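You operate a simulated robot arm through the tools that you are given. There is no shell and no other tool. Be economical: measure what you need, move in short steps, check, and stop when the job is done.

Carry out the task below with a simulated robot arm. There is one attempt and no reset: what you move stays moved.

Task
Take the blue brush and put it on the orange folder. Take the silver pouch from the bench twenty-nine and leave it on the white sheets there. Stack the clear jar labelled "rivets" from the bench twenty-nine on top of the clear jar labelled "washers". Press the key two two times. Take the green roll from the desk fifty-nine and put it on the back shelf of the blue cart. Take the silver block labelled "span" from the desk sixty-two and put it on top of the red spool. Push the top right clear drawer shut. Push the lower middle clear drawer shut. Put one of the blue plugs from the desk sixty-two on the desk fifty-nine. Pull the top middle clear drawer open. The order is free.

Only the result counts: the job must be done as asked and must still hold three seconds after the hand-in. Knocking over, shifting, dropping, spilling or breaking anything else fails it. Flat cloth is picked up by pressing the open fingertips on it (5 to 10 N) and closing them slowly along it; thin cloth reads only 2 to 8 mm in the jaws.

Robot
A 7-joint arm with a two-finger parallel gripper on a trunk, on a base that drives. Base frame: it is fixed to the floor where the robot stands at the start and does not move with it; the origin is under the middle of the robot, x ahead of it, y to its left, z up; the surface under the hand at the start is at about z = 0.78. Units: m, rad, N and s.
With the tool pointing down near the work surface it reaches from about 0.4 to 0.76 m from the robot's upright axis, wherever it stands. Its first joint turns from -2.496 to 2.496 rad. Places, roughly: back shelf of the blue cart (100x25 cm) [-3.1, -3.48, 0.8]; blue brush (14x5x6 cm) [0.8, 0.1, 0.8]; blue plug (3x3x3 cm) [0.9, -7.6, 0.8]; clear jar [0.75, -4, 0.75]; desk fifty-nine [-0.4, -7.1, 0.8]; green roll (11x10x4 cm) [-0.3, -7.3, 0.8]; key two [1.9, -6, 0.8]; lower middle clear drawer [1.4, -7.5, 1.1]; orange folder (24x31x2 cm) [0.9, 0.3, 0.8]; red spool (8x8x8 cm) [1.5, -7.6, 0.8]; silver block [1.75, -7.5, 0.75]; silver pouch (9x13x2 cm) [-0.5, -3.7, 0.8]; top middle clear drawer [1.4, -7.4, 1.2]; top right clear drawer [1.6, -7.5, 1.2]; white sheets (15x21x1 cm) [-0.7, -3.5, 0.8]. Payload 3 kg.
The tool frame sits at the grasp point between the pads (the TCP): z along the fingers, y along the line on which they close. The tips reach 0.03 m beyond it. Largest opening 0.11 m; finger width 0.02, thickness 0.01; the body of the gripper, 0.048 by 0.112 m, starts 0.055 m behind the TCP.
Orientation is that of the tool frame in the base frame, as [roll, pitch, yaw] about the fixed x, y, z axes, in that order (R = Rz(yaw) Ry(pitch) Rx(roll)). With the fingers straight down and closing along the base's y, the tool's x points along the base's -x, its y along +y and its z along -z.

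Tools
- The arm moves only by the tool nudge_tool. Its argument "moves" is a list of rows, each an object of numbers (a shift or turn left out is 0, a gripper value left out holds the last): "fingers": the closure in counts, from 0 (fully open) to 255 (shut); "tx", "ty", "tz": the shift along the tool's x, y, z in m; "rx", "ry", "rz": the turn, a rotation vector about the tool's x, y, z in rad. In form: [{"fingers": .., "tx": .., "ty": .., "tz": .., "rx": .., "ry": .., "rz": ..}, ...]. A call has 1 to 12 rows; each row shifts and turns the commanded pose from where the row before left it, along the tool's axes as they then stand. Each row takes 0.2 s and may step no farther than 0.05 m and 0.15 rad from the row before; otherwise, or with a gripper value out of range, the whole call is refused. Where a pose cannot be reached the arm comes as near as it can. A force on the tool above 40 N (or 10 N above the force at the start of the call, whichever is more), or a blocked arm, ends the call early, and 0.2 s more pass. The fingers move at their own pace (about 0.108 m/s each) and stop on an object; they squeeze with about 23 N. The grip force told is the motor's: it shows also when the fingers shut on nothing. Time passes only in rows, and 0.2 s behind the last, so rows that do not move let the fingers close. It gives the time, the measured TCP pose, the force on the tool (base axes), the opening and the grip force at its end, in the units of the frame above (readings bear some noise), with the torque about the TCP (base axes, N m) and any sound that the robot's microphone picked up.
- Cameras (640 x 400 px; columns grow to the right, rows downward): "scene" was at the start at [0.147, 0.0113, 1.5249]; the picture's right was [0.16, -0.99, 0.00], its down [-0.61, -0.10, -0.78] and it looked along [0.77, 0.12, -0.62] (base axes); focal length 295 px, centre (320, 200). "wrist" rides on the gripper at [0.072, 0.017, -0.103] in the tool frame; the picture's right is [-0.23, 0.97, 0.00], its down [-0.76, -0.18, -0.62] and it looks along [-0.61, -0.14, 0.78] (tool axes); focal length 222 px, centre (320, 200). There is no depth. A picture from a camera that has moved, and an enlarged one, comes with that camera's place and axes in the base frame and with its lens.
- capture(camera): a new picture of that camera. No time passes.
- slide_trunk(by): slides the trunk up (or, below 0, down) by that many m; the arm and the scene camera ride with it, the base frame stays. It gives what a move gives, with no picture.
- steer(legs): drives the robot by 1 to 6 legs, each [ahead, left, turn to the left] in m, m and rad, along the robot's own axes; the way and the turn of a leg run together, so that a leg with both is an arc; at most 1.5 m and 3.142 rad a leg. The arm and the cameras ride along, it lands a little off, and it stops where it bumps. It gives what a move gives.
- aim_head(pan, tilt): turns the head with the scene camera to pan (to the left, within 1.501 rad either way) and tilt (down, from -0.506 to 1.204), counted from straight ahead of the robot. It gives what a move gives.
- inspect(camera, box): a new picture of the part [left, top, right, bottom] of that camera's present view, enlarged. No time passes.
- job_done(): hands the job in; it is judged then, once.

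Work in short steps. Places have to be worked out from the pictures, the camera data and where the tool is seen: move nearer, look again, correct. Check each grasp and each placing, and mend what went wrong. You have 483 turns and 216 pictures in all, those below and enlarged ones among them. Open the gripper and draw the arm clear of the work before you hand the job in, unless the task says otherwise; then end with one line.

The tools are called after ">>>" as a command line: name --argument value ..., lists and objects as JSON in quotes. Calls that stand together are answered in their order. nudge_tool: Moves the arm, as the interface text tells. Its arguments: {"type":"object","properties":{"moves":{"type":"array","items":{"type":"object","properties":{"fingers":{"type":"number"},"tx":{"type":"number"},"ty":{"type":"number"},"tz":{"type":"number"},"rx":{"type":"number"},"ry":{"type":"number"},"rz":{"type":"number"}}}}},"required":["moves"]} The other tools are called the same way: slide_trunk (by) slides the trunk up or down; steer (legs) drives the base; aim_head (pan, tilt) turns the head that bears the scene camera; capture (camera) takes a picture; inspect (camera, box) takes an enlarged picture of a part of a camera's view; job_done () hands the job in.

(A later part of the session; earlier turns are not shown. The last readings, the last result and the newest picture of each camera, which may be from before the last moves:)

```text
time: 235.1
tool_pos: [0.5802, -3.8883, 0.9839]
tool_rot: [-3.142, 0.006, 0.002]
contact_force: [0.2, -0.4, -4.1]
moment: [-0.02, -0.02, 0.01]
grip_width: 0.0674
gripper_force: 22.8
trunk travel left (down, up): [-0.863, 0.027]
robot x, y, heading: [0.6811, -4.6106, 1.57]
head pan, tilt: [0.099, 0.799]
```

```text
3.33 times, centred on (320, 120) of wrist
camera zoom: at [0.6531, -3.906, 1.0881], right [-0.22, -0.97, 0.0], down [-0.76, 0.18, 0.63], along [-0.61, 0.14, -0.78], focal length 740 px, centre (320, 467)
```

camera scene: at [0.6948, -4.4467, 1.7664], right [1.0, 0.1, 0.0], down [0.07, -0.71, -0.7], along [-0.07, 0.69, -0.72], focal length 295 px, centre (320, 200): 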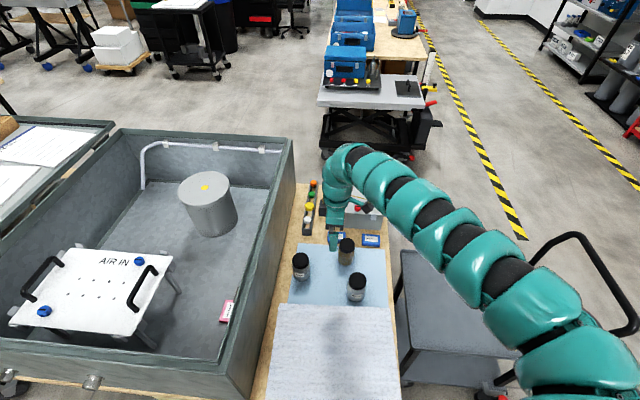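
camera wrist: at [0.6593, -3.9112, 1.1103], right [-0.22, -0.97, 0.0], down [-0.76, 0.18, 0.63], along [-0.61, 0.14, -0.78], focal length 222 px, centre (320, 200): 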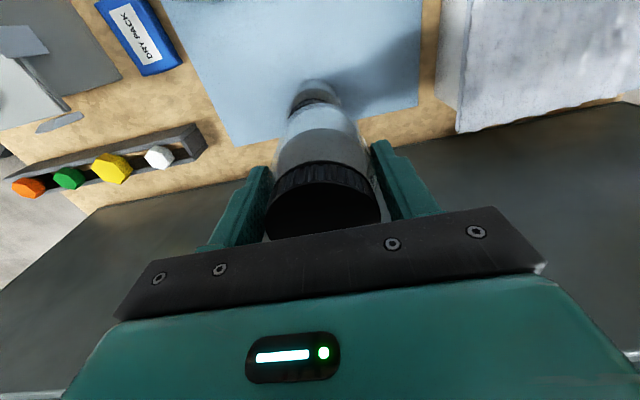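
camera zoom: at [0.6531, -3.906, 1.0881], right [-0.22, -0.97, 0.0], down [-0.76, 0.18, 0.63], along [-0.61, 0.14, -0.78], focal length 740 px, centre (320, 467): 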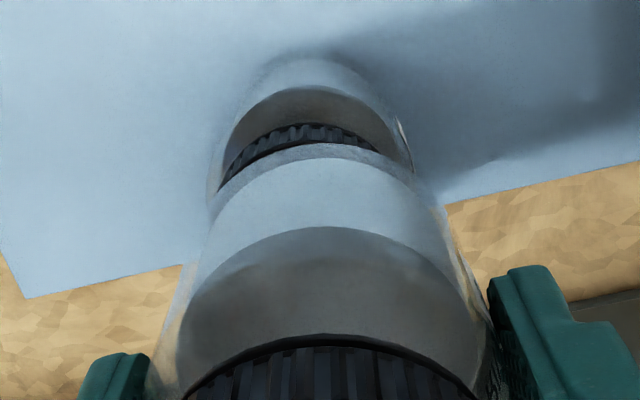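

Alignment is within about 2–3 mm. Lower slowly until the weight transfers.

>>> slide_trunk --by -0.01

>>> slide_trunk --by -0.004

>>> inspect --camera "scene" --box '[275, 215, 335, 275]'

```text
time: 235.7
tool_pos: [0.5801, -3.8887, 0.9745]
tool_rot: [-3.141, 0.005, 0.002]
contact_force: [0.8, 0.6, -3.2]
moment: [0.02, 0.01, 0.01]
grip_width: 0.067
gripper_force: 22.9
trunk travel left (down, up): [-0.853, 0.037]
robot x, y, heading: [0.6832, -4.6072, 1.566]
head pan, tilt: [0.099, 0.799]
```

```text
time: 236.2
tool_pos: [0.5802, -3.8886, 0.9704]
tool_rot: [3.141, 0.004, 0.0]
contact_force: [0.7, 0.0, -4.0]
moment: [0.0, 0.0, -0.02]
grip_width: 0.0669
gripper_force: 23.6
trunk travel left (down, up): [-0.849, 0.041]
robot x, y, heading: [0.6802, -4.6065, 1.571]
head pan, tilt: [0.099, 0.799]
```

```text
6.67 times, centred on (305, 245) of scene
camera zoom: at [0.6726, -4.4479, 1.7303], right [1.0, 0.1, 0.0], down [0.07, -0.71, -0.7], along [-0.07, 0.69, -0.72], focal length 1964 px, centre (420, -100)
```

zoom: 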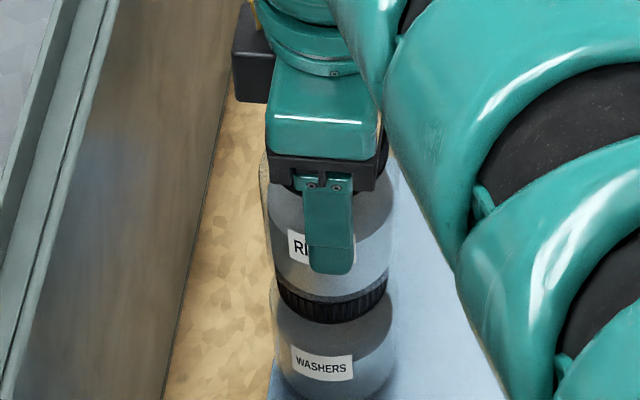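

>>> slide_trunk --by -0.003

>>> slide_trunk --by -0.003

```text
time: 236.7
tool_pos: [0.5796, -3.8877, 0.9666]
tool_rot: [-3.141, 0.004, 0.002]
contact_force: [0.0, -0.4, -4.5]
moment: [0.0, -0.05, 0.01]
grip_width: 0.067
gripper_force: 22.9
trunk travel left (down, up): [-0.846, 0.044]
robot x, y, heading: [0.6789, -4.6076, 1.571]
head pan, tilt: [0.099, 0.799]
```

```text
time: 237.2
tool_pos: [0.5812, -3.8895, 0.9645]
tool_rot: [-3.141, 0.006, 0.002]
contact_force: [0.6, 0.5, -4.7]
moment: [0.03, -0.03, 0.0]
grip_width: 0.0672
gripper_force: 23.0
trunk travel left (down, up): [-0.843, 0.047]
robot x, y, heading: [0.6837, -4.6105, 1.574]
head pan, tilt: [0.099, 0.799]
```

>>> slide_trunk --by -0.003

>>> slide_trunk --by -0.003

>>> inspect --camera "scene" --box '[275, 215, 335, 275]'

```text
time: 237.8
tool_pos: [0.5801, -3.8899, 0.9614]
tool_rot: [-3.14, 0.005, 0.003]
contact_force: [-0.1, 1.0, -4.4]
moment: [0.01, 0.0, -0.02]
grip_width: 0.067
gripper_force: 23.8
trunk travel left (down, up): [-0.84, 0.05]
robot x, y, heading: [0.6808, -4.6105, 1.573]
head pan, tilt: [0.099, 0.799]
```

```text
time: 238.3
tool_pos: [0.5802, -3.8885, 0.9586]
tool_rot: [-3.141, 0.005, 0.002]
contact_force: [0.4, 0.9, -3.4]
moment: [0.02, -0.03, 0.02]
grip_width: 0.0668
gripper_force: 23.1
trunk travel left (down, up): [-0.837, 0.053]
robot x, y, heading: [0.6786, -4.6049, 1.571]
head pan, tilt: [0.099, 0.799]
```

```text
6.67 times, centred on (305, 245) of scene
camera zoom: at [0.6726, -4.4478, 1.7183], right [1.0, 0.1, 0.0], down [0.07, -0.71, -0.7], along [-0.07, 0.69, -0.72], focal length 1964 px, centre (420, -100)
```

zoom: 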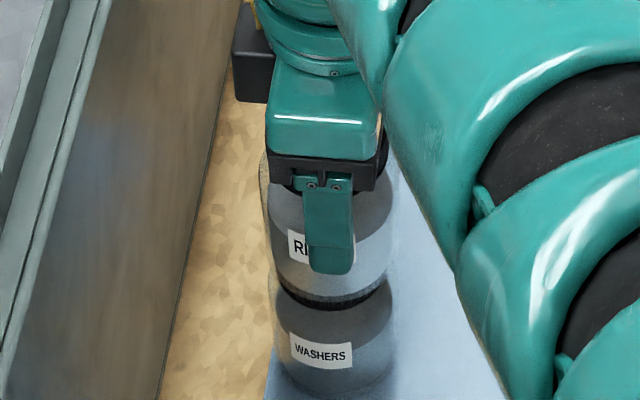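

>>> slide_trunk --by -0.003

>>> slide_trunk --by -0.003

>>> capture --camera "wrist"

```text
time: 238.8
tool_pos: [0.5799, -3.8884, 0.9568]
tool_rot: [-3.139, 0.008, 0.001]
contact_force: [0.7, -0.9, 11.1]
moment: [-0.2, -0.28, 0.03]
grip_width: 0.0673
gripper_force: 23.0
trunk travel left (down, up): [-0.834, 0.056]
robot x, y, heading: [0.6783, -4.6072, 1.573]
head pan, tilt: [0.099, 0.799]
```

```text
time: 239.3
tool_pos: [0.5804, -3.8889, 0.9547]
tool_rot: [-3.138, 0.006, 0.001]
contact_force: [0.5, 2.7, 17.6]
moment: [-0.01, 0.22, -0.03]
grip_width: 0.0673
gripper_force: 23.1
trunk travel left (down, up): [-0.831, 0.059]
robot x, y, heading: [0.6805, -4.6057, 1.571]
head pan, tilt: [0.099, 0.799]
```

```text
118 pictures are left
camera wrist: at [0.6532, -3.9065, 1.058], right [-0.23, -0.97, 0.0], down [-0.76, 0.17, 0.63], along [-0.61, 0.14, -0.78], focal length 222 px, centre (320, 200)
```

wrist: 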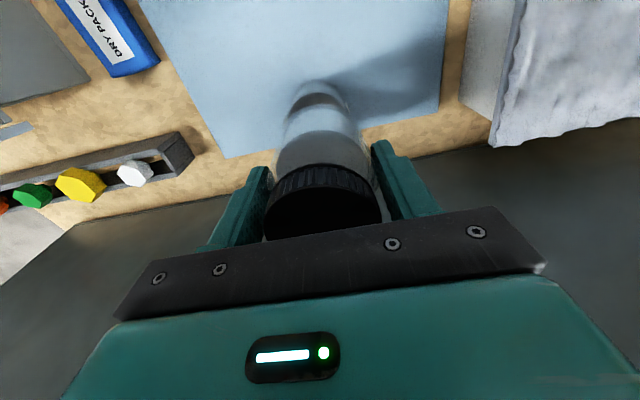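

Contact made. Relieve 3 mm, open slowly.

>>> slide_trunk --by 0.003

>>> nudge_tool --moves '[{"fingers": 95}, {"fingers": 85}, {"fingers": 75}, {"fingers": 60}, {}]'

>>> inspect --camera "scene" --box '[275, 215, 335, 275]'

```text
time: 239.8
tool_pos: [0.5811, -3.8903, 0.9552]
tool_rot: [3.14, 0.006, 0.002]
contact_force: [-1.2, 2.2, 1.8]
moment: [0.28, 0.05, 0.01]
grip_width: 0.0669
gripper_force: 22.8
trunk travel left (down, up): [-0.834, 0.056]
robot x, y, heading: [0.6861, -4.6051, 1.573]
head pan, tilt: [0.099, 0.799]
```

```text
time: 241.0
tool_pos: [0.5807, -3.8889, 0.9554]
tool_rot: [-3.14, 0.004, 0.002]
contact_force: [-0.5, -0.5, 0.7]
moment: [0.01, -0.02, 0.02]
grip_width: 0.0842
gripper_force: 0.0
trunk travel left (down, up): [-0.834, 0.056]
robot x, y, heading: [0.679, -4.6067, 1.57]
head pan, tilt: [0.099, 0.799]
```

```text
6.67 times, centred on (305, 245) of scene
camera zoom: at [0.6727, -4.4483, 1.7154], right [1.0, 0.1, 0.0], down [0.07, -0.71, -0.7], along [-0.07, 0.69, -0.72], focal length 1964 px, centre (420, -100)
```

zoom: 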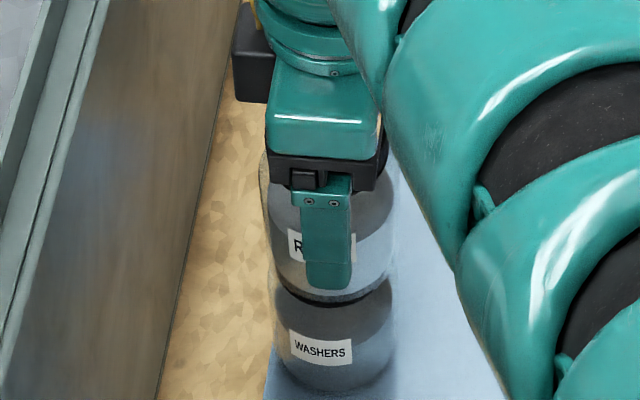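

Stable. Open fully, raise by trunk, then slide the hand out along +x (fingers straddle in y).

>>> nudge_tool --moves '[{"fingers": 20}, {"fingers": 0}, {}]'

>>> slide_trunk --by 0.053

>>> steer --legs '[[0, -0.14, 0]]'

>>> capture --camera "scene"

```text
time: 241.8
tool_pos: [0.5808, -3.8897, 0.955]
tool_rot: [-3.14, 0.006, 0.003]
contact_force: [-0.2, -0.4, 0.1]
moment: [-0.02, -0.01, 0.0]
grip_width: 0.11
gripper_force: 0.1
trunk travel left (down, up): [-0.834, 0.056]
robot x, y, heading: [0.6834, -4.6078, 1.567]
head pan, tilt: [0.099, 0.799]
```

```text
time: 242.8
tool_pos: [0.5781, -3.8898, 1.0089]
tool_rot: [-3.141, 0.005, 0.001]
contact_force: [0.2, 0.4, 0.1]
moment: [0.03, 0.02, -0.02]
grip_width: 0.11
gripper_force: 0.1
trunk travel left (down, up): [-0.887, 0.003]
robot x, y, heading: [0.6809, -4.6051, 1.566]
head pan, tilt: [0.099, 0.799]
```

```text
time: 244.1
tool_pos: [0.7181, -3.889, 1.0092]
tool_rot: [-3.14, 0.007, 0.002]
contact_force: [0.4, -0.6, 0.1]
moment: [-0.04, 0.02, -0.01]
grip_width: 0.1098
gripper_force: 0.1
trunk travel left (down, up): [-0.887, 0.003]
robot x, y, heading: [0.8206, -4.6101, 1.565]
head pan, tilt: [0.099, 0.799]
```

```text
116 pictures are left
camera scene: at [0.8121, -4.4484, 1.7684], right [1.0, 0.1, 0.0], down [0.07, -0.71, -0.7], along [-0.07, 0.69, -0.72], focal length 295 px, centre (320, 200)
```

scene: 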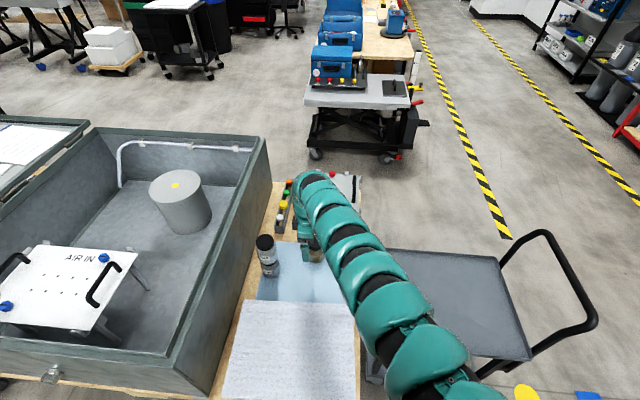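

The rivets jar is stacked on the washers jar. Back away, then turn to face -x and look toward the desks in the -y direction.

>>> steer --legs '[[-0.15, 0, 0], [0, 0, 1.571]]'

>>> aim_head --pan 1.4 --tilt 0.4

>>> capture --camera "scene"

```text
time: 246.8
tool_pos: [0.522, -4.0998, 1.0101]
tool_rot: [3.136, -0.011, 0.279]
contact_force: [3.5, -3.7, 9.0]
moment: [0.2, 0.6, 0.09]
grip_width: 0.11
gripper_force: 0.1
trunk travel left (down, up): [-0.887, 0.003]
robot x, y, heading: [0.8197, -4.7551, 1.875]
head pan, tilt: [0.099, 0.799]
stopped in leg 2: the force on the tool passed its limit at 107 N (the readings are from after the stop); the commanded pose is now the measured one
```

```text
time: 248.2
tool_pos: [0.5207, -4.0993, 1.0097]
tool_rot: [3.14, -0.011, 0.282]
contact_force: [4.7, -2.7, 8.9]
moment: [0.2, 0.71, -0.08]
grip_width: 0.1101
gripper_force: 0.0
trunk travel left (down, up): [-0.887, 0.003]
robot x, y, heading: [0.8198, -4.762, 1.872]
head pan, tilt: [1.4, 0.4]
```

```text
115 pictures are left
camera scene: at [0.7041, -4.6994, 1.8036], right [-0.13, 0.99, 0.0], down [0.39, 0.05, -0.92], along [-0.91, -0.12, -0.39], focal length 295 px, centre (320, 200)
```

scene: 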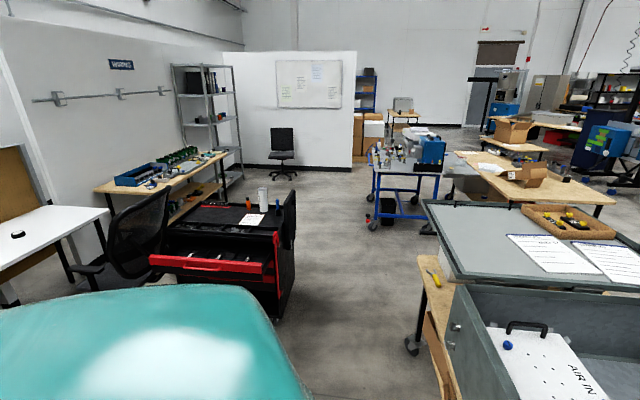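

My mistake: the hand swept into the grey box wall. Turn back right to free it and check that nothing moved.

>>> steer --legs '[[0, 0, -0.35]]'

>>> aim_head --pan 0.1 --tilt 0.7

>>> capture --camera "scene"

```text
time: 249.7
tool_pos: [0.7679, -4.036, 1.0075]
tool_rot: [3.135, -0.01, -0.072]
contact_force: [0.4, 0.8, 0.2]
moment: [0.01, 0.01, 0.03]
grip_width: 0.11
gripper_force: 0.0
trunk travel left (down, up): [-0.887, 0.003]
robot x, y, heading: [0.8201, -4.756, 1.522]
head pan, tilt: [1.4, 0.4]
```

```text
time: 251.2
tool_pos: [0.7666, -4.0358, 1.0084]
tool_rot: [3.138, -0.013, -0.071]
contact_force: [-0.6, 0.1, 0.2]
moment: [0.03, 0.03, -0.03]
grip_width: 0.1099
gripper_force: 0.0
trunk travel left (down, up): [-0.887, 0.003]
robot x, y, heading: [0.8162, -4.7598, 1.522]
head pan, tilt: [0.099, 0.7]
```

```text
114 pictures are left
camera scene: at [0.8182, -4.5971, 1.7766], right [1.0, 0.05, 0.0], down [0.03, -0.64, -0.76], along [-0.04, 0.76, -0.64], focal length 295 px, centre (320, 200)
```

scene: 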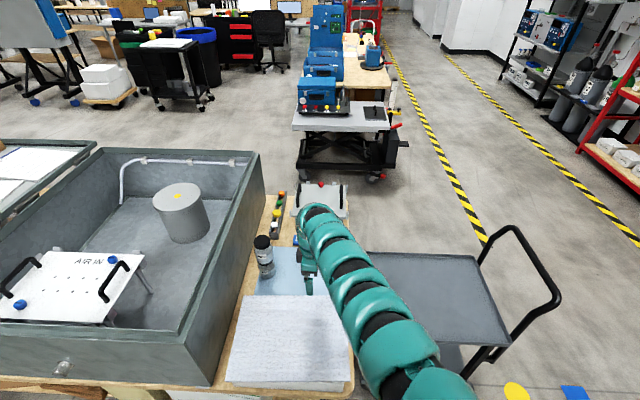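

Check closely whether the box wall moved relative to the mat.

>>> inspect --camera "scene" --box '[205, 195, 315, 305]'

```text
3.64 times, centred on (260, 250) of scene
camera zoom: at [0.8182, -4.5971, 1.7766], right [1.0, 0.05, 0.0], down [0.03, -0.64, -0.76], along [-0.04, 0.76, -0.64], focal length 1071 px, centre (538, 18)
```

zoom: 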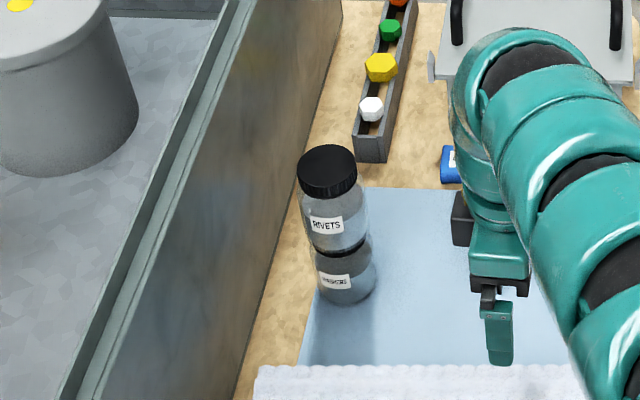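

Gap unchanged (~6 cm); box didn't move and the stack stands. Now rotate right instead (free side), then look toward -y.

>>> steer --legs '[[-0.08, 0, 0], [0, 0, -1.52]]'

>>> aim_head --pan -1.3 --tilt 0.45

>>> capture --camera "scene"

```text
time: 255.9
tool_pos: [1.5329, -4.7379, 1.0087]
tool_rot: [3.136, -0.012, -1.569]
contact_force: [0.0, 0.3, 0.1]
moment: [0.02, -0.03, 0.0]
grip_width: 0.1099
gripper_force: 0.0
trunk travel left (down, up): [-0.887, 0.003]
robot x, y, heading: [0.815, -4.842, 0.027]
head pan, tilt: [0.099, 0.7]
```

```text
time: 257.5
tool_pos: [1.5341, -4.7378, 1.0081]
tool_rot: [3.137, -0.01, -1.569]
contact_force: [-0.2, 0.2, -0.1]
moment: [0.03, 0.02, 0.0]
grip_width: 0.11
gripper_force: 0.1
trunk travel left (down, up): [-0.887, 0.003]
robot x, y, heading: [0.8159, -4.8403, 0.023]
head pan, tilt: [-1.3, 0.45]
```

```text
112 pictures are left
camera scene: at [0.9211, -4.9294, 1.7988], right [-0.96, -0.29, 0.0], down [-0.13, 0.42, -0.9], along [0.26, -0.86, -0.44], focal length 295 px, centre (320, 200)
```

scene: 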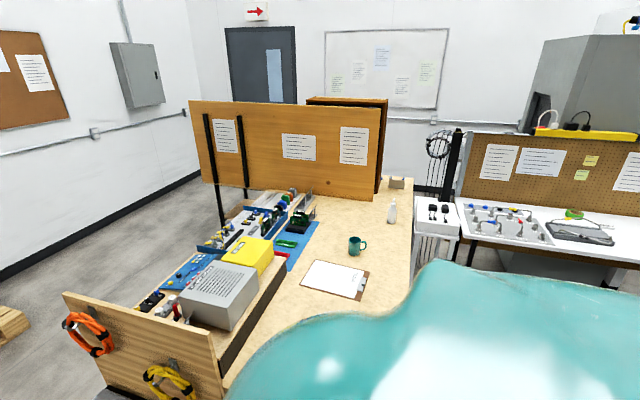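

Desk fifty-nine is ahead-right (green roll visible); desk sixty-two's drawers must face -y (south). Key two is near the panel desk's east side. I'll head east along y≈-4.7 to x≈2.7 and look from there.

>>> steer --legs '[[0, 0.13, -0.023], [1.4, 0, 0], [0.5, 0, 0]]'

>>> aim_head --pan -1.5 --tilt 0.5

>>> capture --camera "scene"

```text
time: 267.9
tool_pos: [3.4329, -4.5977, 1.0079]
tool_rot: [3.134, -0.011, -1.567]
contact_force: [0.3, -1.4, -0.7]
moment: [0.02, 0.02, 0.02]
grip_width: 0.1097
gripper_force: 0.0
trunk travel left (down, up): [-0.887, 0.003]
robot x, y, heading: [2.7129, -4.7014, 0.023]
head pan, tilt: [-1.3, 0.45]
```

```text
time: 268.6
tool_pos: [3.4346, -4.5987, 1.0075]
tool_rot: [3.133, -0.012, -1.568]
contact_force: [0.3, 0.0, 0.1]
moment: [0.02, -0.02, -0.01]
grip_width: 0.11
gripper_force: 0.0
trunk travel left (down, up): [-0.887, 0.003]
robot x, y, heading: [2.7157, -4.7038, 0.023]
head pan, tilt: [-1.499, 0.499]
```

```text
111 pictures are left
camera scene: at [2.8028, -4.793, 1.7944], right [-1.0, -0.09, 0.0], down [-0.05, 0.48, -0.88], along [0.08, -0.87, -0.48], focal length 295 px, centre (320, 200)
```

scene: 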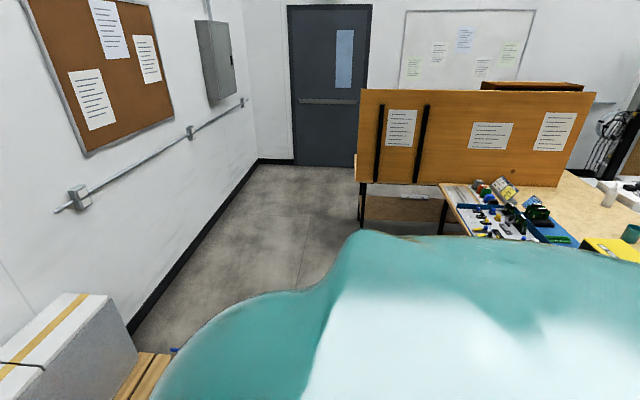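

>>> inspect --camera "scene" --box '[430, 165, 590, 265]'

```text
4.00 times, centred on (510, 215) of scene
camera zoom: at [2.8028, -4.793, 1.7944], right [-1.0, -0.09, 0.0], down [-0.05, 0.48, -0.88], along [0.08, -0.87, -0.48], focal length 1178 px, centre (-440, 140)
```

zoom: 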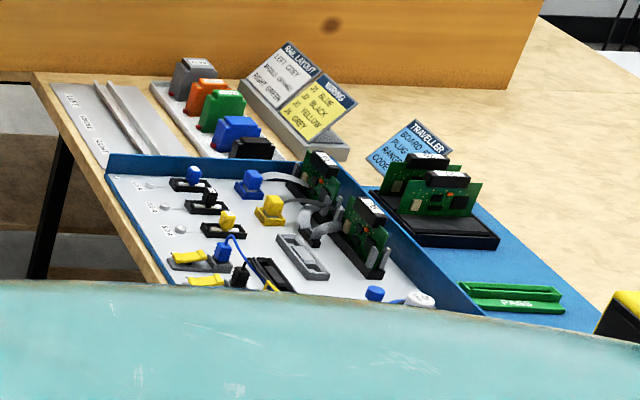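

Panel with small controls is near the east edge (x≈2.07). Drive south to y≈-5.8 and turn to face -x, keeping distance.

>>> steer --legs '[[0, -1.1, -0.023], [0.25, 0, 0], [0, 0, 1.56], [0, 0, 1.57]]'

>>> aim_head --pan 0.1 --tilt 0.7

>>> capture --camera "scene"

```text
time: 283.2
tool_pos: [2.2418, -5.8555, 1.0072]
tool_rot: [3.133, -0.01, 1.506]
contact_force: [-0.2, -0.1, -0.2]
moment: [-0.01, -0.02, -0.02]
grip_width: 0.1099
gripper_force: 0.0
trunk travel left (down, up): [-0.887, 0.003]
robot x, y, heading: [2.9616, -5.8009, 3.102]
head pan, tilt: [-1.499, 0.499]
```

```text
time: 284.9
tool_pos: [2.2408, -5.8571, 1.0086]
tool_rot: [3.133, -0.01, 1.506]
contact_force: [-0.2, -0.7, 0.3]
moment: [0.0, 0.01, 0.02]
grip_width: 0.11
gripper_force: 0.0
trunk travel left (down, up): [-0.887, 0.003]
robot x, y, heading: [2.9651, -5.7987, 3.1]
head pan, tilt: [0.099, 0.7]
```

```text
109 pictures are left
camera scene: at [2.7982, -5.8031, 1.7766], right [-0.05, 1.0, 0.0], down [0.64, 0.04, -0.76], along [-0.76, -0.04, -0.64], focal length 295 px, centre (320, 200)
```

scene: 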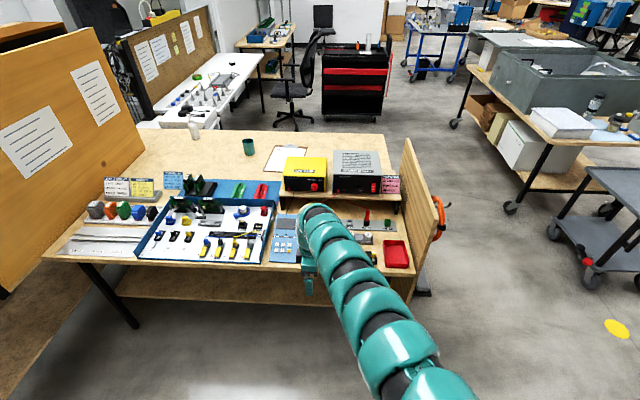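

>>> inspect --camera "scene" --box '[140, 190, 300, 270]'

```text
4.00 times, centred on (220, 230) of scene
camera zoom: at [2.7982, -5.8031, 1.7766], right [-0.05, 1.0, 0.0], down [0.64, 0.04, -0.76], along [-0.76, -0.04, -0.64], focal length 1178 px, centre (720, 80)
```

zoom: 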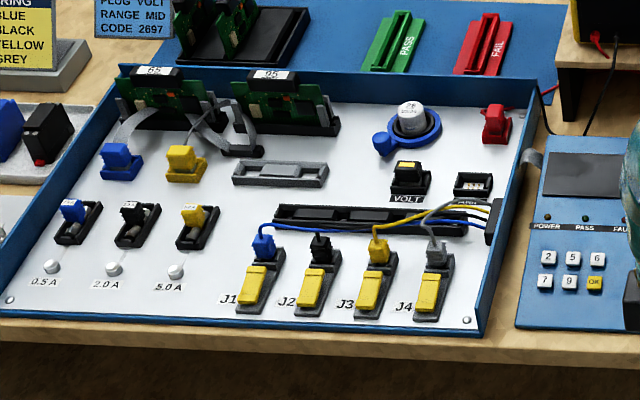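

Found: a keypad with keys 2,5,6,7,9,OK; key "2" at about (1.947, -6.035). Close the fingers and move above it.

>>> steer --legs '[[0.27, 0.15, 0.04]]'

>>> nudge_tool --moves '[{"fingers": 255}, {"tz": 0.03}, {"tz": 0.03}, {}]'

>>> capture --camera "wrist"

>>> capture --camera "scene"

```text
time: 287.0
tool_pos: [1.9681, -6.0215, 1.0077]
tool_rot: [3.134, -0.011, 1.539]
contact_force: [0.8, -0.6, -0.2]
moment: [0.02, 0.0, -0.01]
grip_width: 0.1101
gripper_force: 0.1
trunk travel left (down, up): [-0.887, 0.003]
robot x, y, heading: [2.6925, -5.9417, 3.125]
head pan, tilt: [0.099, 0.7]
```

```text
time: 288.0
tool_pos: [1.9783, -6.0011, 0.9636]
tool_rot: [3.136, -0.012, 1.537]
contact_force: [0.7, 0.6, 0.0]
moment: [-0.02, -0.01, 0.03]
grip_width: 0.0001
gripper_force: 23.4
out of reach, approached as far as the arm can: row 2, 3
trunk travel left (down, up): [-0.887, 0.003]
robot x, y, heading: [2.689, -5.9439, 3.135]
head pan, tilt: [0.099, 0.7]
```

```text
107 pictures are left
camera wrist: at [1.997, -5.93, 1.0675], right [0.97, -0.26, 0.0], down [-0.21, -0.76, 0.61], along [-0.15, -0.59, -0.79], focal length 222 px, centre (320, 200)
```

wrist: 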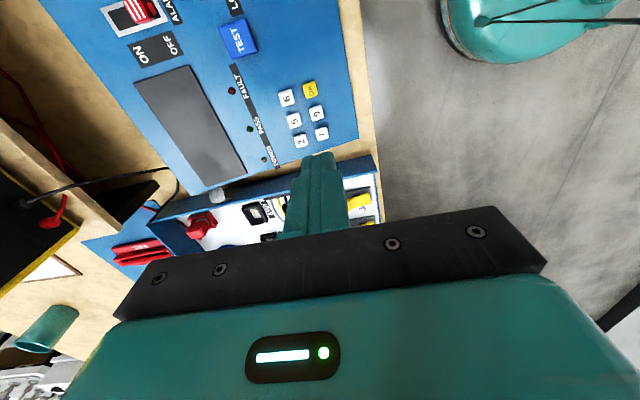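

```text
106 pictures are left
camera scene: at [2.5238, -5.9502, 1.7767], right [-0.09, 1.0, 0.0], down [0.64, 0.06, -0.76], along [-0.76, -0.07, -0.64], focal length 295 px, centre (320, 200)
```

scene: 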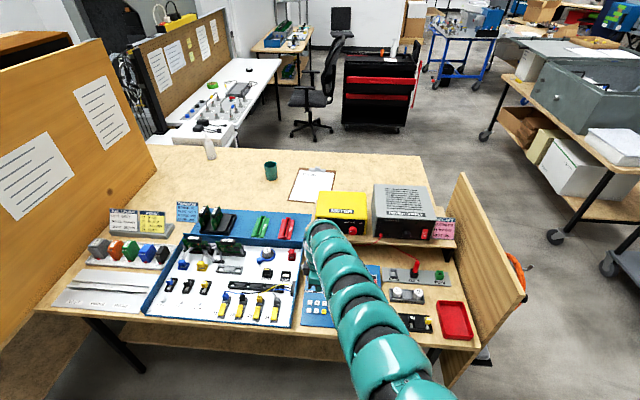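

Key "2" estimated at (1.947, -6.032). Shift the base 3 cm each way and lower by trunk to ~2 cm above.

>>> steer --legs '[[0.03, 0.03, 0]]'

>>> slide_trunk --by -0.085

>>> capture --camera "wrist"

```text
time: 288.9
tool_pos: [1.9456, -6.0317, 0.9615]
tool_rot: [3.134, -0.012, 1.538]
contact_force: [-0.8, -0.2, -0.5]
moment: [0.03, 0.01, 0.0]
grip_width: 0.0
gripper_force: 23.7
trunk travel left (down, up): [-0.887, 0.003]
robot x, y, heading: [2.6576, -5.9687, 3.13]
head pan, tilt: [0.099, 0.7]
```

```text
time: 290.1
tool_pos: [1.9469, -6.0298, 0.8772]
tool_rot: [3.136, -0.009, 1.54]
contact_force: [0.1, 0.7, 0.6]
moment: [0.01, -0.01, -0.02]
grip_width: 0.0001
gripper_force: 22.9
trunk travel left (down, up): [-0.802, 0.088]
robot x, y, heading: [2.6577, -5.9723, 3.134]
head pan, tilt: [0.099, 0.7]
```

```text
105 pictures are left
camera wrist: at [1.9656, -5.9586, 0.9828], right [0.97, -0.26, 0.0], down [-0.21, -0.76, 0.61], along [-0.16, -0.59, -0.79], focal length 222 px, centre (320, 200)
```

wrist: 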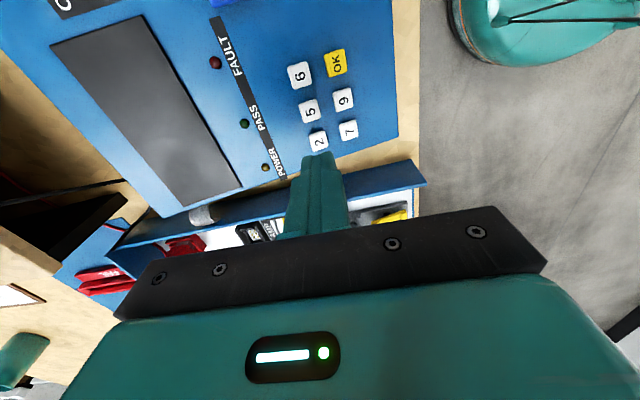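

Perfectly aligned over key 2. Lower to just above it, then press in small steps.

>>> slide_trunk --by -0.03

>>> capture --camera "wrist"

```text
time: 290.8
tool_pos: [1.946, -6.0299, 0.847]
tool_rot: [3.134, -0.01, 1.54]
contact_force: [-0.5, -0.8, 0.0]
moment: [0.01, 0.0, -0.01]
grip_width: 0.0
gripper_force: 23.5
trunk travel left (down, up): [-0.772, 0.118]
robot x, y, heading: [2.6602, -5.9703, 3.133]
head pan, tilt: [0.099, 0.7]
```

```text
104 pictures are left
camera wrist: at [1.9655, -5.9587, 0.9527], right [0.97, -0.26, 0.0], down [-0.21, -0.76, 0.61], along [-0.16, -0.59, -0.79], focal length 222 px, centre (320, 200)
```

wrist: 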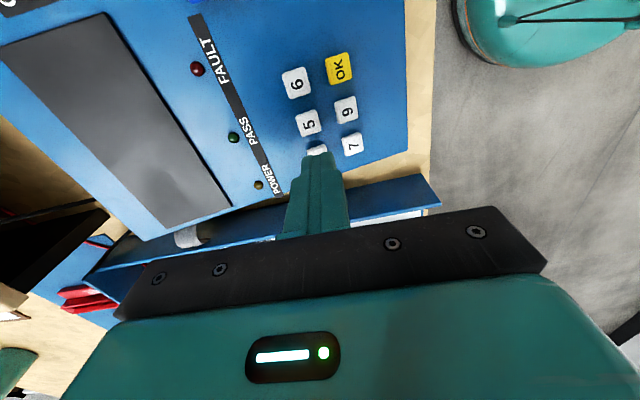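

>>> slide_trunk --by -0.006

>>> slide_trunk --by -0.004

>>> slide_trunk --by -0.003

```text
time: 291.4
tool_pos: [1.9475, -6.029, 0.8419]
tool_rot: [3.136, -0.01, 1.538]
contact_force: [-0.4, -0.2, -0.4]
moment: [0.02, 0.03, 0.01]
grip_width: 0.0
gripper_force: 22.7
trunk travel left (down, up): [-0.766, 0.124]
robot x, y, heading: [2.6559, -5.9699, 3.13]
head pan, tilt: [0.099, 0.7]
```

```text
time: 291.9
tool_pos: [1.9471, -6.0303, 0.8385]
tool_rot: [3.135, -0.011, 1.54]
contact_force: [-0.2, -1.2, 0.7]
moment: [0.0, -0.01, 0.0]
grip_width: 0.0
gripper_force: 23.0
trunk travel left (down, up): [-0.762, 0.128]
robot x, y, heading: [2.6562, -5.9684, 3.128]
head pan, tilt: [0.099, 0.7]
```

```text
time: 292.4
tool_pos: [1.9464, -6.0292, 0.8338]
tool_rot: [3.136, -0.01, 1.538]
contact_force: [0.3, -0.8, -0.3]
moment: [-0.02, -0.01, -0.04]
grip_width: 0.0
gripper_force: 23.1
trunk travel left (down, up): [-0.759, 0.131]
robot x, y, heading: [2.6583, -5.9715, 3.127]
head pan, tilt: [0.099, 0.7]
```

>>> slide_trunk --by -0.003

>>> slide_trunk --by -0.003

>>> slide_trunk --by -0.003

```text
time: 292.9
tool_pos: [1.9466, -6.0299, 0.8319]
tool_rot: [3.134, -0.011, 1.539]
contact_force: [-0.3, 0.3, -0.7]
moment: [0.02, 0.02, -0.02]
grip_width: 0.0001
gripper_force: 22.6
trunk travel left (down, up): [-0.756, 0.134]
robot x, y, heading: [2.6572, -5.968, 3.126]
head pan, tilt: [0.099, 0.7]
```

```text
time: 293.5
tool_pos: [1.946, -6.0289, 0.8292]
tool_rot: [3.135, -0.009, 1.54]
contact_force: [0.3, -0.3, -0.5]
moment: [0.04, 0.02, -0.05]
grip_width: 0.0001
gripper_force: 22.6
trunk travel left (down, up): [-0.753, 0.137]
robot x, y, heading: [2.6591, -5.9717, 3.131]
head pan, tilt: [0.099, 0.7]
```

```text
time: 294.0
tool_pos: [1.9473, -6.0285, 0.8256]
tool_rot: [3.135, -0.011, 1.539]
contact_force: [0.6, 0.3, 0.3]
moment: [0.0, 0.01, 0.02]
grip_width: 0.0
gripper_force: 22.7
trunk travel left (down, up): [-0.75, 0.14]
robot x, y, heading: [2.6555, -5.9691, 3.129]
head pan, tilt: [0.099, 0.7]
```

No contact yet; look again.

>>> inspect --camera "wrist" --box '[240, 60, 400, 220]'

```text
2.50 times, centred on (320, 140) of wrist
camera zoom: at [1.9654, -5.9587, 0.9306], right [0.97, -0.26, 0.0], down [-0.21, -0.76, 0.61], along [-0.16, -0.59, -0.79], focal length 555 px, centre (320, 350)
```

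zoom: 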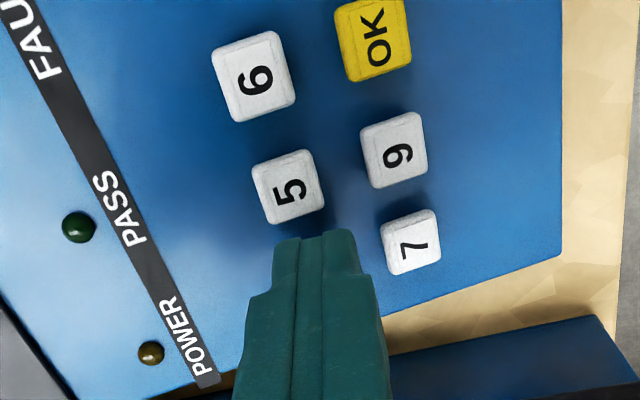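

Refined: keypad plane is lower (z≈0.79), so key 2 is at (1.943, -6.037). Raise slightly and shift.

>>> slide_trunk --by 0.012

>>> nudge_tool --moves '[{"tx": -0.0085, "ty": -0.004}, {}]'

```text
time: 294.6
tool_pos: [1.9478, -6.0299, 0.839]
tool_rot: [3.135, -0.011, 1.54]
contact_force: [-0.8, 0.3, -0.2]
moment: [0.0, 0.0, 0.0]
grip_width: 0.0001
gripper_force: 23.0
trunk travel left (down, up): [-0.762, 0.128]
robot x, y, heading: [2.6584, -5.9696, 3.127]
head pan, tilt: [0.099, 0.7]
```

```text
time: 295.2
tool_pos: [1.9487, -6.0351, 0.8391]
tool_rot: [3.134, -0.011, 1.538]
contact_force: [-0.3, -0.4, -0.9]
moment: [-0.03, 0.0, -0.01]
grip_width: 0.0
gripper_force: 22.9
out of reach, approached as far as the arm can: row 1
trunk travel left (down, up): [-0.762, 0.128]
robot x, y, heading: [2.6553, -5.9731, 3.132]
head pan, tilt: [0.099, 0.7]
```

>>> steer --legs '[[0.005, 0.002, 0]]'

>>> slide_trunk --by -0.014

>>> inspect --camera "wrist" --box '[240, 60, 400, 220]'

```text
time: 295.9
tool_pos: [1.9419, -6.0375, 0.8391]
tool_rot: [3.133, -0.013, 1.54]
contact_force: [-0.1, -0.3, -0.9]
moment: [0.01, -0.01, 0.02]
grip_width: 0.0
gripper_force: 22.5
trunk travel left (down, up): [-0.762, 0.128]
robot x, y, heading: [2.65, -5.9716, 3.132]
head pan, tilt: [0.099, 0.7]
```

```text
time: 296.5
tool_pos: [1.9434, -6.0381, 0.8252]
tool_rot: [3.136, -0.009, 1.538]
contact_force: [-0.4, -0.1, 0.0]
moment: [-0.02, 0.04, -0.01]
grip_width: 0.0
gripper_force: 22.8
trunk travel left (down, up): [-0.748, 0.142]
robot x, y, heading: [2.6549, -5.9743, 3.132]
head pan, tilt: [0.099, 0.7]
```

```text
2.50 times, centred on (320, 140) of wrist
camera zoom: at [1.9616, -5.967, 0.9302], right [0.97, -0.26, 0.0], down [-0.21, -0.76, 0.61], along [-0.16, -0.59, -0.79], focal length 555 px, centre (320, 350)
```

zoom: 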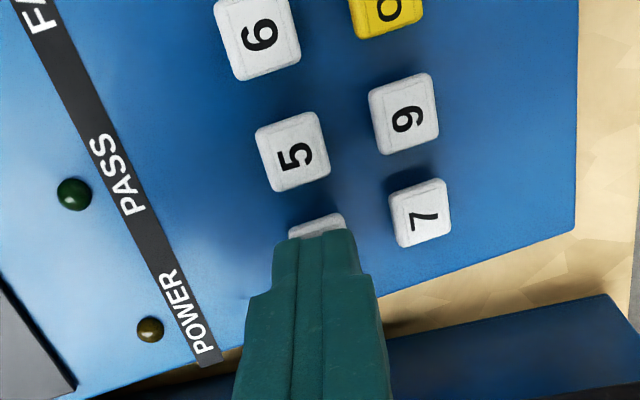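

Well aligned with key 2. Continue pressing.

>>> slide_trunk --by -0.003

>>> slide_trunk --by -0.003

>>> slide_trunk --by -0.002

```text
time: 297.1
tool_pos: [1.9433, -6.0381, 0.8214]
tool_rot: [3.136, -0.012, 1.539]
contact_force: [-0.8, 0.8, 1.0]
moment: [-0.02, 0.02, 0.0]
grip_width: 0.0001
gripper_force: 22.9
trunk travel left (down, up): [-0.745, 0.145]
robot x, y, heading: [2.6555, -5.9722, 3.129]
head pan, tilt: [0.099, 0.7]
heard: click
```

```text
time: 297.6
tool_pos: [1.9431, -6.0387, 0.8192]
tool_rot: [3.136, -0.01, 1.541]
contact_force: [-1.7, 0.5, 5.0]
moment: [-0.03, 0.11, -0.01]
grip_width: 0.0001
gripper_force: 22.5
trunk travel left (down, up): [-0.742, 0.148]
robot x, y, heading: [2.6524, -5.9751, 3.127]
head pan, tilt: [0.099, 0.7]
```

```text
time: 298.1
tool_pos: [1.9433, -6.0387, 0.8189]
tool_rot: [3.136, -0.009, 1.54]
contact_force: [-2.6, 1.0, 8.5]
moment: [-0.01, 0.09, 0.0]
grip_width: 0.0
gripper_force: 23.1
trunk travel left (down, up): [-0.74, 0.15]
robot x, y, heading: [2.6487, -5.9736, 3.131]
head pan, tilt: [0.099, 0.7]
```

One click. Release fully, then press a second time.

>>> slide_trunk --by 0.018

>>> slide_trunk --by -0.012

>>> slide_trunk --by -0.005

```text
time: 298.7
tool_pos: [1.9439, -6.038, 0.8353]
tool_rot: [3.136, -0.011, 1.542]
contact_force: [-0.8, 0.3, 1.2]
moment: [0.05, -0.04, -0.02]
grip_width: 0.0
gripper_force: 22.8
trunk travel left (down, up): [-0.758, 0.132]
robot x, y, heading: [2.6489, -5.9743, 3.127]
head pan, tilt: [0.099, 0.7]
```

```text
time: 299.3
tool_pos: [1.9437, -6.0381, 0.8229]
tool_rot: [3.137, -0.01, 1.539]
contact_force: [0.5, 0.4, 0.8]
moment: [0.0, 0.01, 0.04]
grip_width: 0.0
gripper_force: 22.5
trunk travel left (down, up): [-0.746, 0.144]
robot x, y, heading: [2.651, -5.9721, 3.135]
head pan, tilt: [0.099, 0.7]
heard: click
```

```text
time: 299.9
tool_pos: [1.9425, -6.0374, 0.819]
tool_rot: [3.136, -0.01, 1.537]
contact_force: [-2.0, 0.6, 7.6]
moment: [0.0, 0.09, 0.03]
grip_width: 0.0001
gripper_force: 23.1
trunk travel left (down, up): [-0.741, 0.149]
robot x, y, heading: [2.6535, -5.9735, 3.13]
head pan, tilt: [0.099, 0.7]
```

Two clicks, so key two is pressed twice. Raise clear and back away.

>>> slide_trunk --by 0.148

>>> steer --legs '[[-0.35, 0, 0]]'

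>>> aim_head --pan 0.9 --tilt 0.5

>>> capture --camera "scene"

```text
time: 301.6
tool_pos: [1.9433, -6.0382, 0.9649]
tool_rot: [3.136, -0.01, 1.538]
contact_force: [0.0, 0.1, 0.0]
moment: [0.0, -0.01, -0.01]
grip_width: 0.0001
gripper_force: 23.0
trunk travel left (down, up): [-0.889, 0.001]
robot x, y, heading: [2.6536, -5.9701, 3.133]
head pan, tilt: [0.099, 0.7]
```

```text
time: 303.9
tool_pos: [2.2886, -6.0402, 0.9674]
tool_rot: [3.137, -0.01, 1.535]
contact_force: [-0.4, -0.6, -0.6]
moment: [0.0, 0.02, 0.03]
grip_width: 0.0001
gripper_force: 23.0
trunk travel left (down, up): [-0.889, 0.001]
robot x, y, heading: [2.9976, -5.975, 3.124]
head pan, tilt: [0.099, 0.7]
```

```text
time: 305.0
tool_pos: [2.2893, -6.0393, 0.966]
tool_rot: [3.135, -0.011, 1.535]
contact_force: [-0.8, -1.1, 0.7]
moment: [-0.02, 0.0, -0.02]
grip_width: 0.0
gripper_force: 22.8
trunk travel left (down, up): [-0.889, 0.001]
robot x, y, heading: [2.9963, -5.9778, 3.129]
head pan, tilt: [0.901, 0.499]
```

```text
101 pictures are left
camera scene: at [2.8594, -6.0479, 1.7963], right [-0.77, 0.63, 0.0], down [0.3, 0.37, -0.88], along [-0.56, -0.68, -0.48], focal length 295 px, centre (320, 200)
```

scene: 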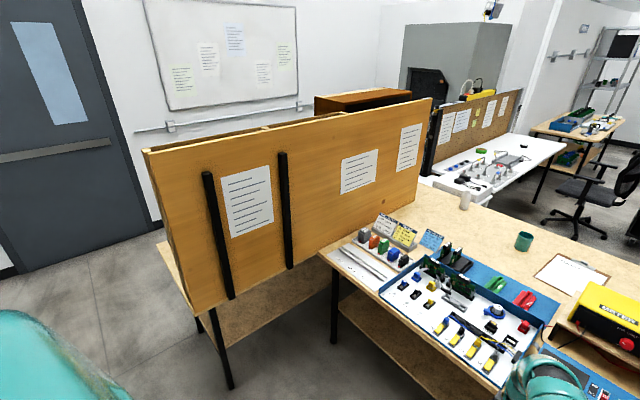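

Desk sixty-two lies behind the wooden partition; its working side faces south. Turn to face +y and reverse down the east corridor.

>>> steer --legs '[[-0.25, 0, 0], [0, 0, -1.56], [-1.2, 0, 0]]'

>>> aim_head --pan 1.45 --tilt 0.5

>>> capture --camera "scene"

```text
time: 306.8
tool_pos: [2.5154, -6.0428, 0.967]
tool_rot: [3.134, -0.013, 1.519]
contact_force: [0.5, -0.3, 1.2]
moment: [0.05, -0.01, 0.0]
grip_width: 0.0
gripper_force: 22.9
trunk travel left (down, up): [-0.889, 0.001]
robot x, y, heading: [3.2227, -5.9895, 3.109]
head pan, tilt: [0.901, 0.499]
stopped in leg 1: the robot was blocked; the commanded pose is now the measured one
```

```text
time: 307.7
tool_pos: [2.5127, -6.0413, 0.967]
tool_rot: [3.135, -0.011, 1.518]
contact_force: [0.5, 0.3, -0.4]
moment: [0.0, -0.01, 0.01]
grip_width: 0.0
gripper_force: 23.1
trunk travel left (down, up): [-0.889, 0.001]
robot x, y, heading: [3.2237, -5.988, 3.11]
head pan, tilt: [1.45, 0.499]
```

```text
100 pictures are left
camera scene: at [3.1281, -6.0808, 1.7963], right [-0.99, 0.15, 0.0], down [0.07, 0.47, -0.88], along [-0.13, -0.87, -0.48], focal length 295 px, centre (320, 200)
```

scene: 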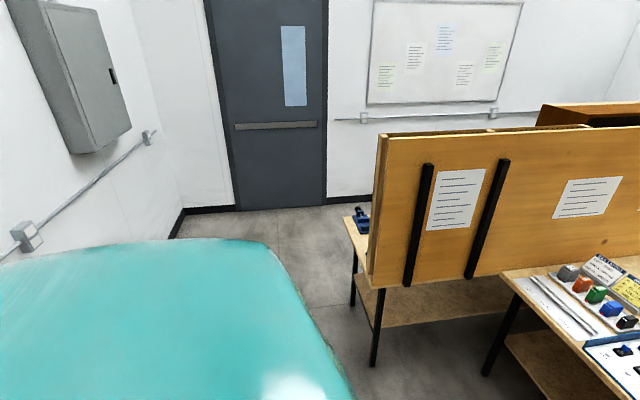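

The pallet is behind; go a little ahead, then turn right to face +y and reverse.

>>> steer --legs '[[0.15, 0, 0], [0, 0, -1.54], [-1.0, 0.0, 0]]'

>>> capture --camera "scene"

```text
time: 317.6
tool_pos: [3.0018, -6.2759, 0.9669]
tool_rot: [3.134, -0.01, 0.005]
contact_force: [0.0, 0.9, 0.2]
moment: [0.0, -0.01, -0.05]
grip_width: 0.0
gripper_force: 22.9
trunk travel left (down, up): [-0.889, 0.001]
robot x, y, heading: [3.0904, -6.9817, 1.597]
head pan, tilt: [1.45, 0.499]
```

```text
99 pictures are left
camera scene: at [2.9981, -6.8958, 1.7964], right [0.1, 1.0, 0.0], down [0.48, -0.05, -0.88], along [-0.87, 0.09, -0.48], focal length 295 px, centre (320, 200)
```

scene: 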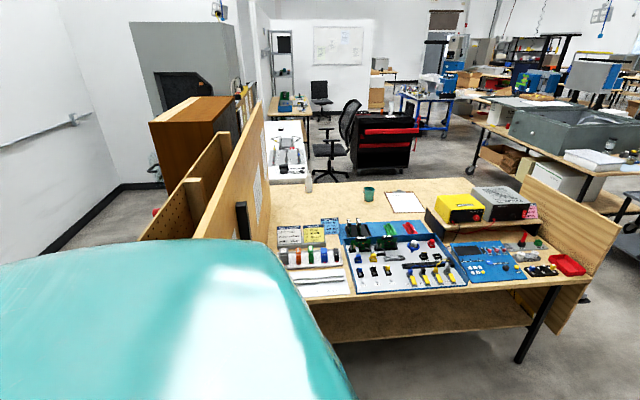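

>>> steer --legs '[[-1.3, -0.1, -0.026]]'

>>> capture --camera "scene"

```text
time: 324.2
tool_pos: [3.1362, -7.5981, 0.9665]
tool_rot: [3.134, -0.012, -0.055]
contact_force: [0.9, -0.6, -0.5]
moment: [0.01, 0.01, -0.02]
grip_width: 0.0
gripper_force: 23.1
trunk travel left (down, up): [-0.889, 0.001]
robot x, y, heading: [3.1863, -8.313, 1.536]
head pan, tilt: [1.45, 0.499]
```

```text
98 pictures are left
camera scene: at [3.0956, -8.2169, 1.7963], right [0.16, 0.99, 0.0], down [0.47, -0.07, -0.88], along [-0.87, 0.14, -0.48], focal length 295 px, centre (320, 200)
```

scene: 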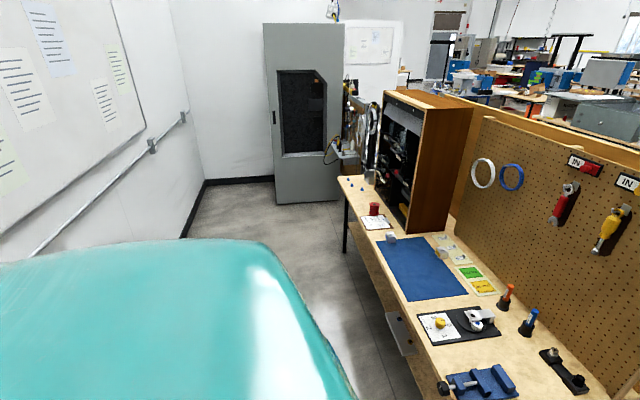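

Desk sixty-two from the south side: cabinet with drawers, red spool, blocks. Back a bit and slide left for a closer look.

>>> steer --legs '[[-0.2, 0, 0.035], [0, 1.2, 0]]'

>>> aim_head --pan 0.35 --tilt 0.5

>>> capture --camera "scene"

```text
time: 331.5
tool_pos: [1.9144, -7.7989, 0.9663]
tool_rot: [3.135, -0.009, -0.016]
contact_force: [-0.5, 0.2, -0.4]
moment: [-0.02, 0.02, -0.05]
grip_width: 0.0002
gripper_force: 23.0
trunk travel left (down, up): [-0.889, 0.001]
robot x, y, heading: [1.9933, -8.507, 1.573]
head pan, tilt: [1.45, 0.499]
```

```text
time: 332.8
tool_pos: [1.9149, -7.7994, 0.9666]
tool_rot: [3.134, -0.01, -0.016]
contact_force: [0.3, 0.0, 0.2]
moment: [0.02, 0.01, 0.01]
grip_width: 0.0001
gripper_force: 23.1
trunk travel left (down, up): [-0.889, 0.001]
robot x, y, heading: [1.9922, -8.506, 1.573]
head pan, tilt: [0.351, 0.499]
```

```text
97 pictures are left
camera scene: at [1.9579, -8.3432, 1.7963], right [0.94, 0.35, 0.0], down [0.17, -0.45, -0.88], along [-0.3, 0.82, -0.48], focal length 295 px, centre (320, 200)
```

scene: 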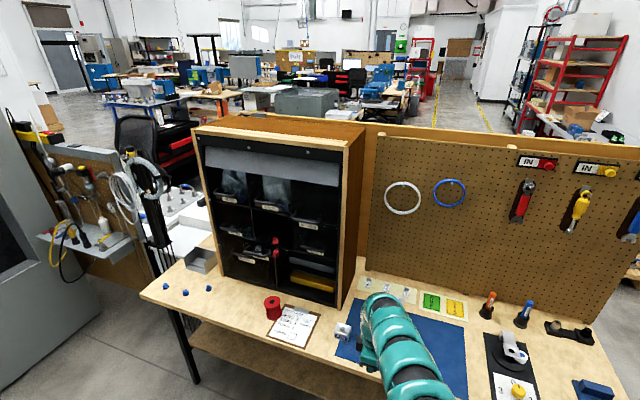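

>>> inspect --camera "scene" --box '[190, 120, 370, 310]'

>>> inspect --camera "scene" --box '[140, 260, 480, 370]'

```text
2.11 times, centred on (280, 215) of scene
camera zoom: at [1.9579, -8.3432, 1.7963], right [0.94, 0.35, 0.0], down [0.17, -0.45, -0.88], along [-0.3, 0.82, -0.48], focal length 620 px, centre (404, 168)
```

zoom: 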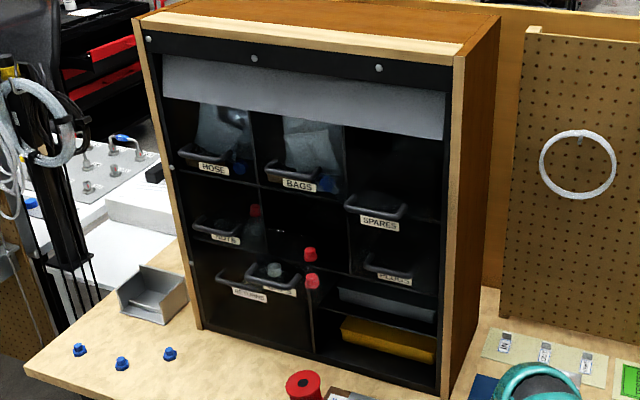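

```text
1.88 times, centred on (310, 315) of scene
camera zoom: at [1.9579, -8.3432, 1.7963], right [0.94, 0.35, 0.0], down [0.17, -0.45, -0.88], along [-0.3, 0.82, -0.48], focal length 554 px, centre (339, -16)
```

zoom: 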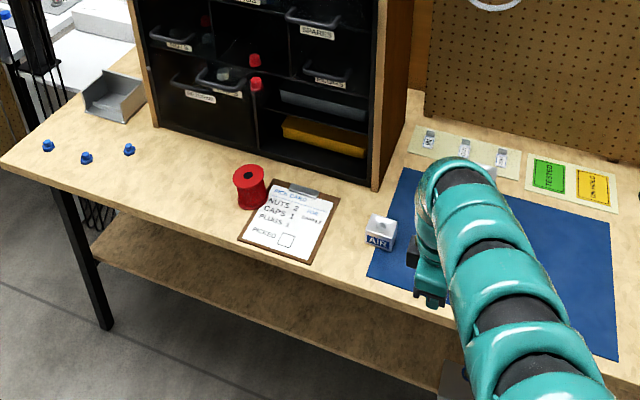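

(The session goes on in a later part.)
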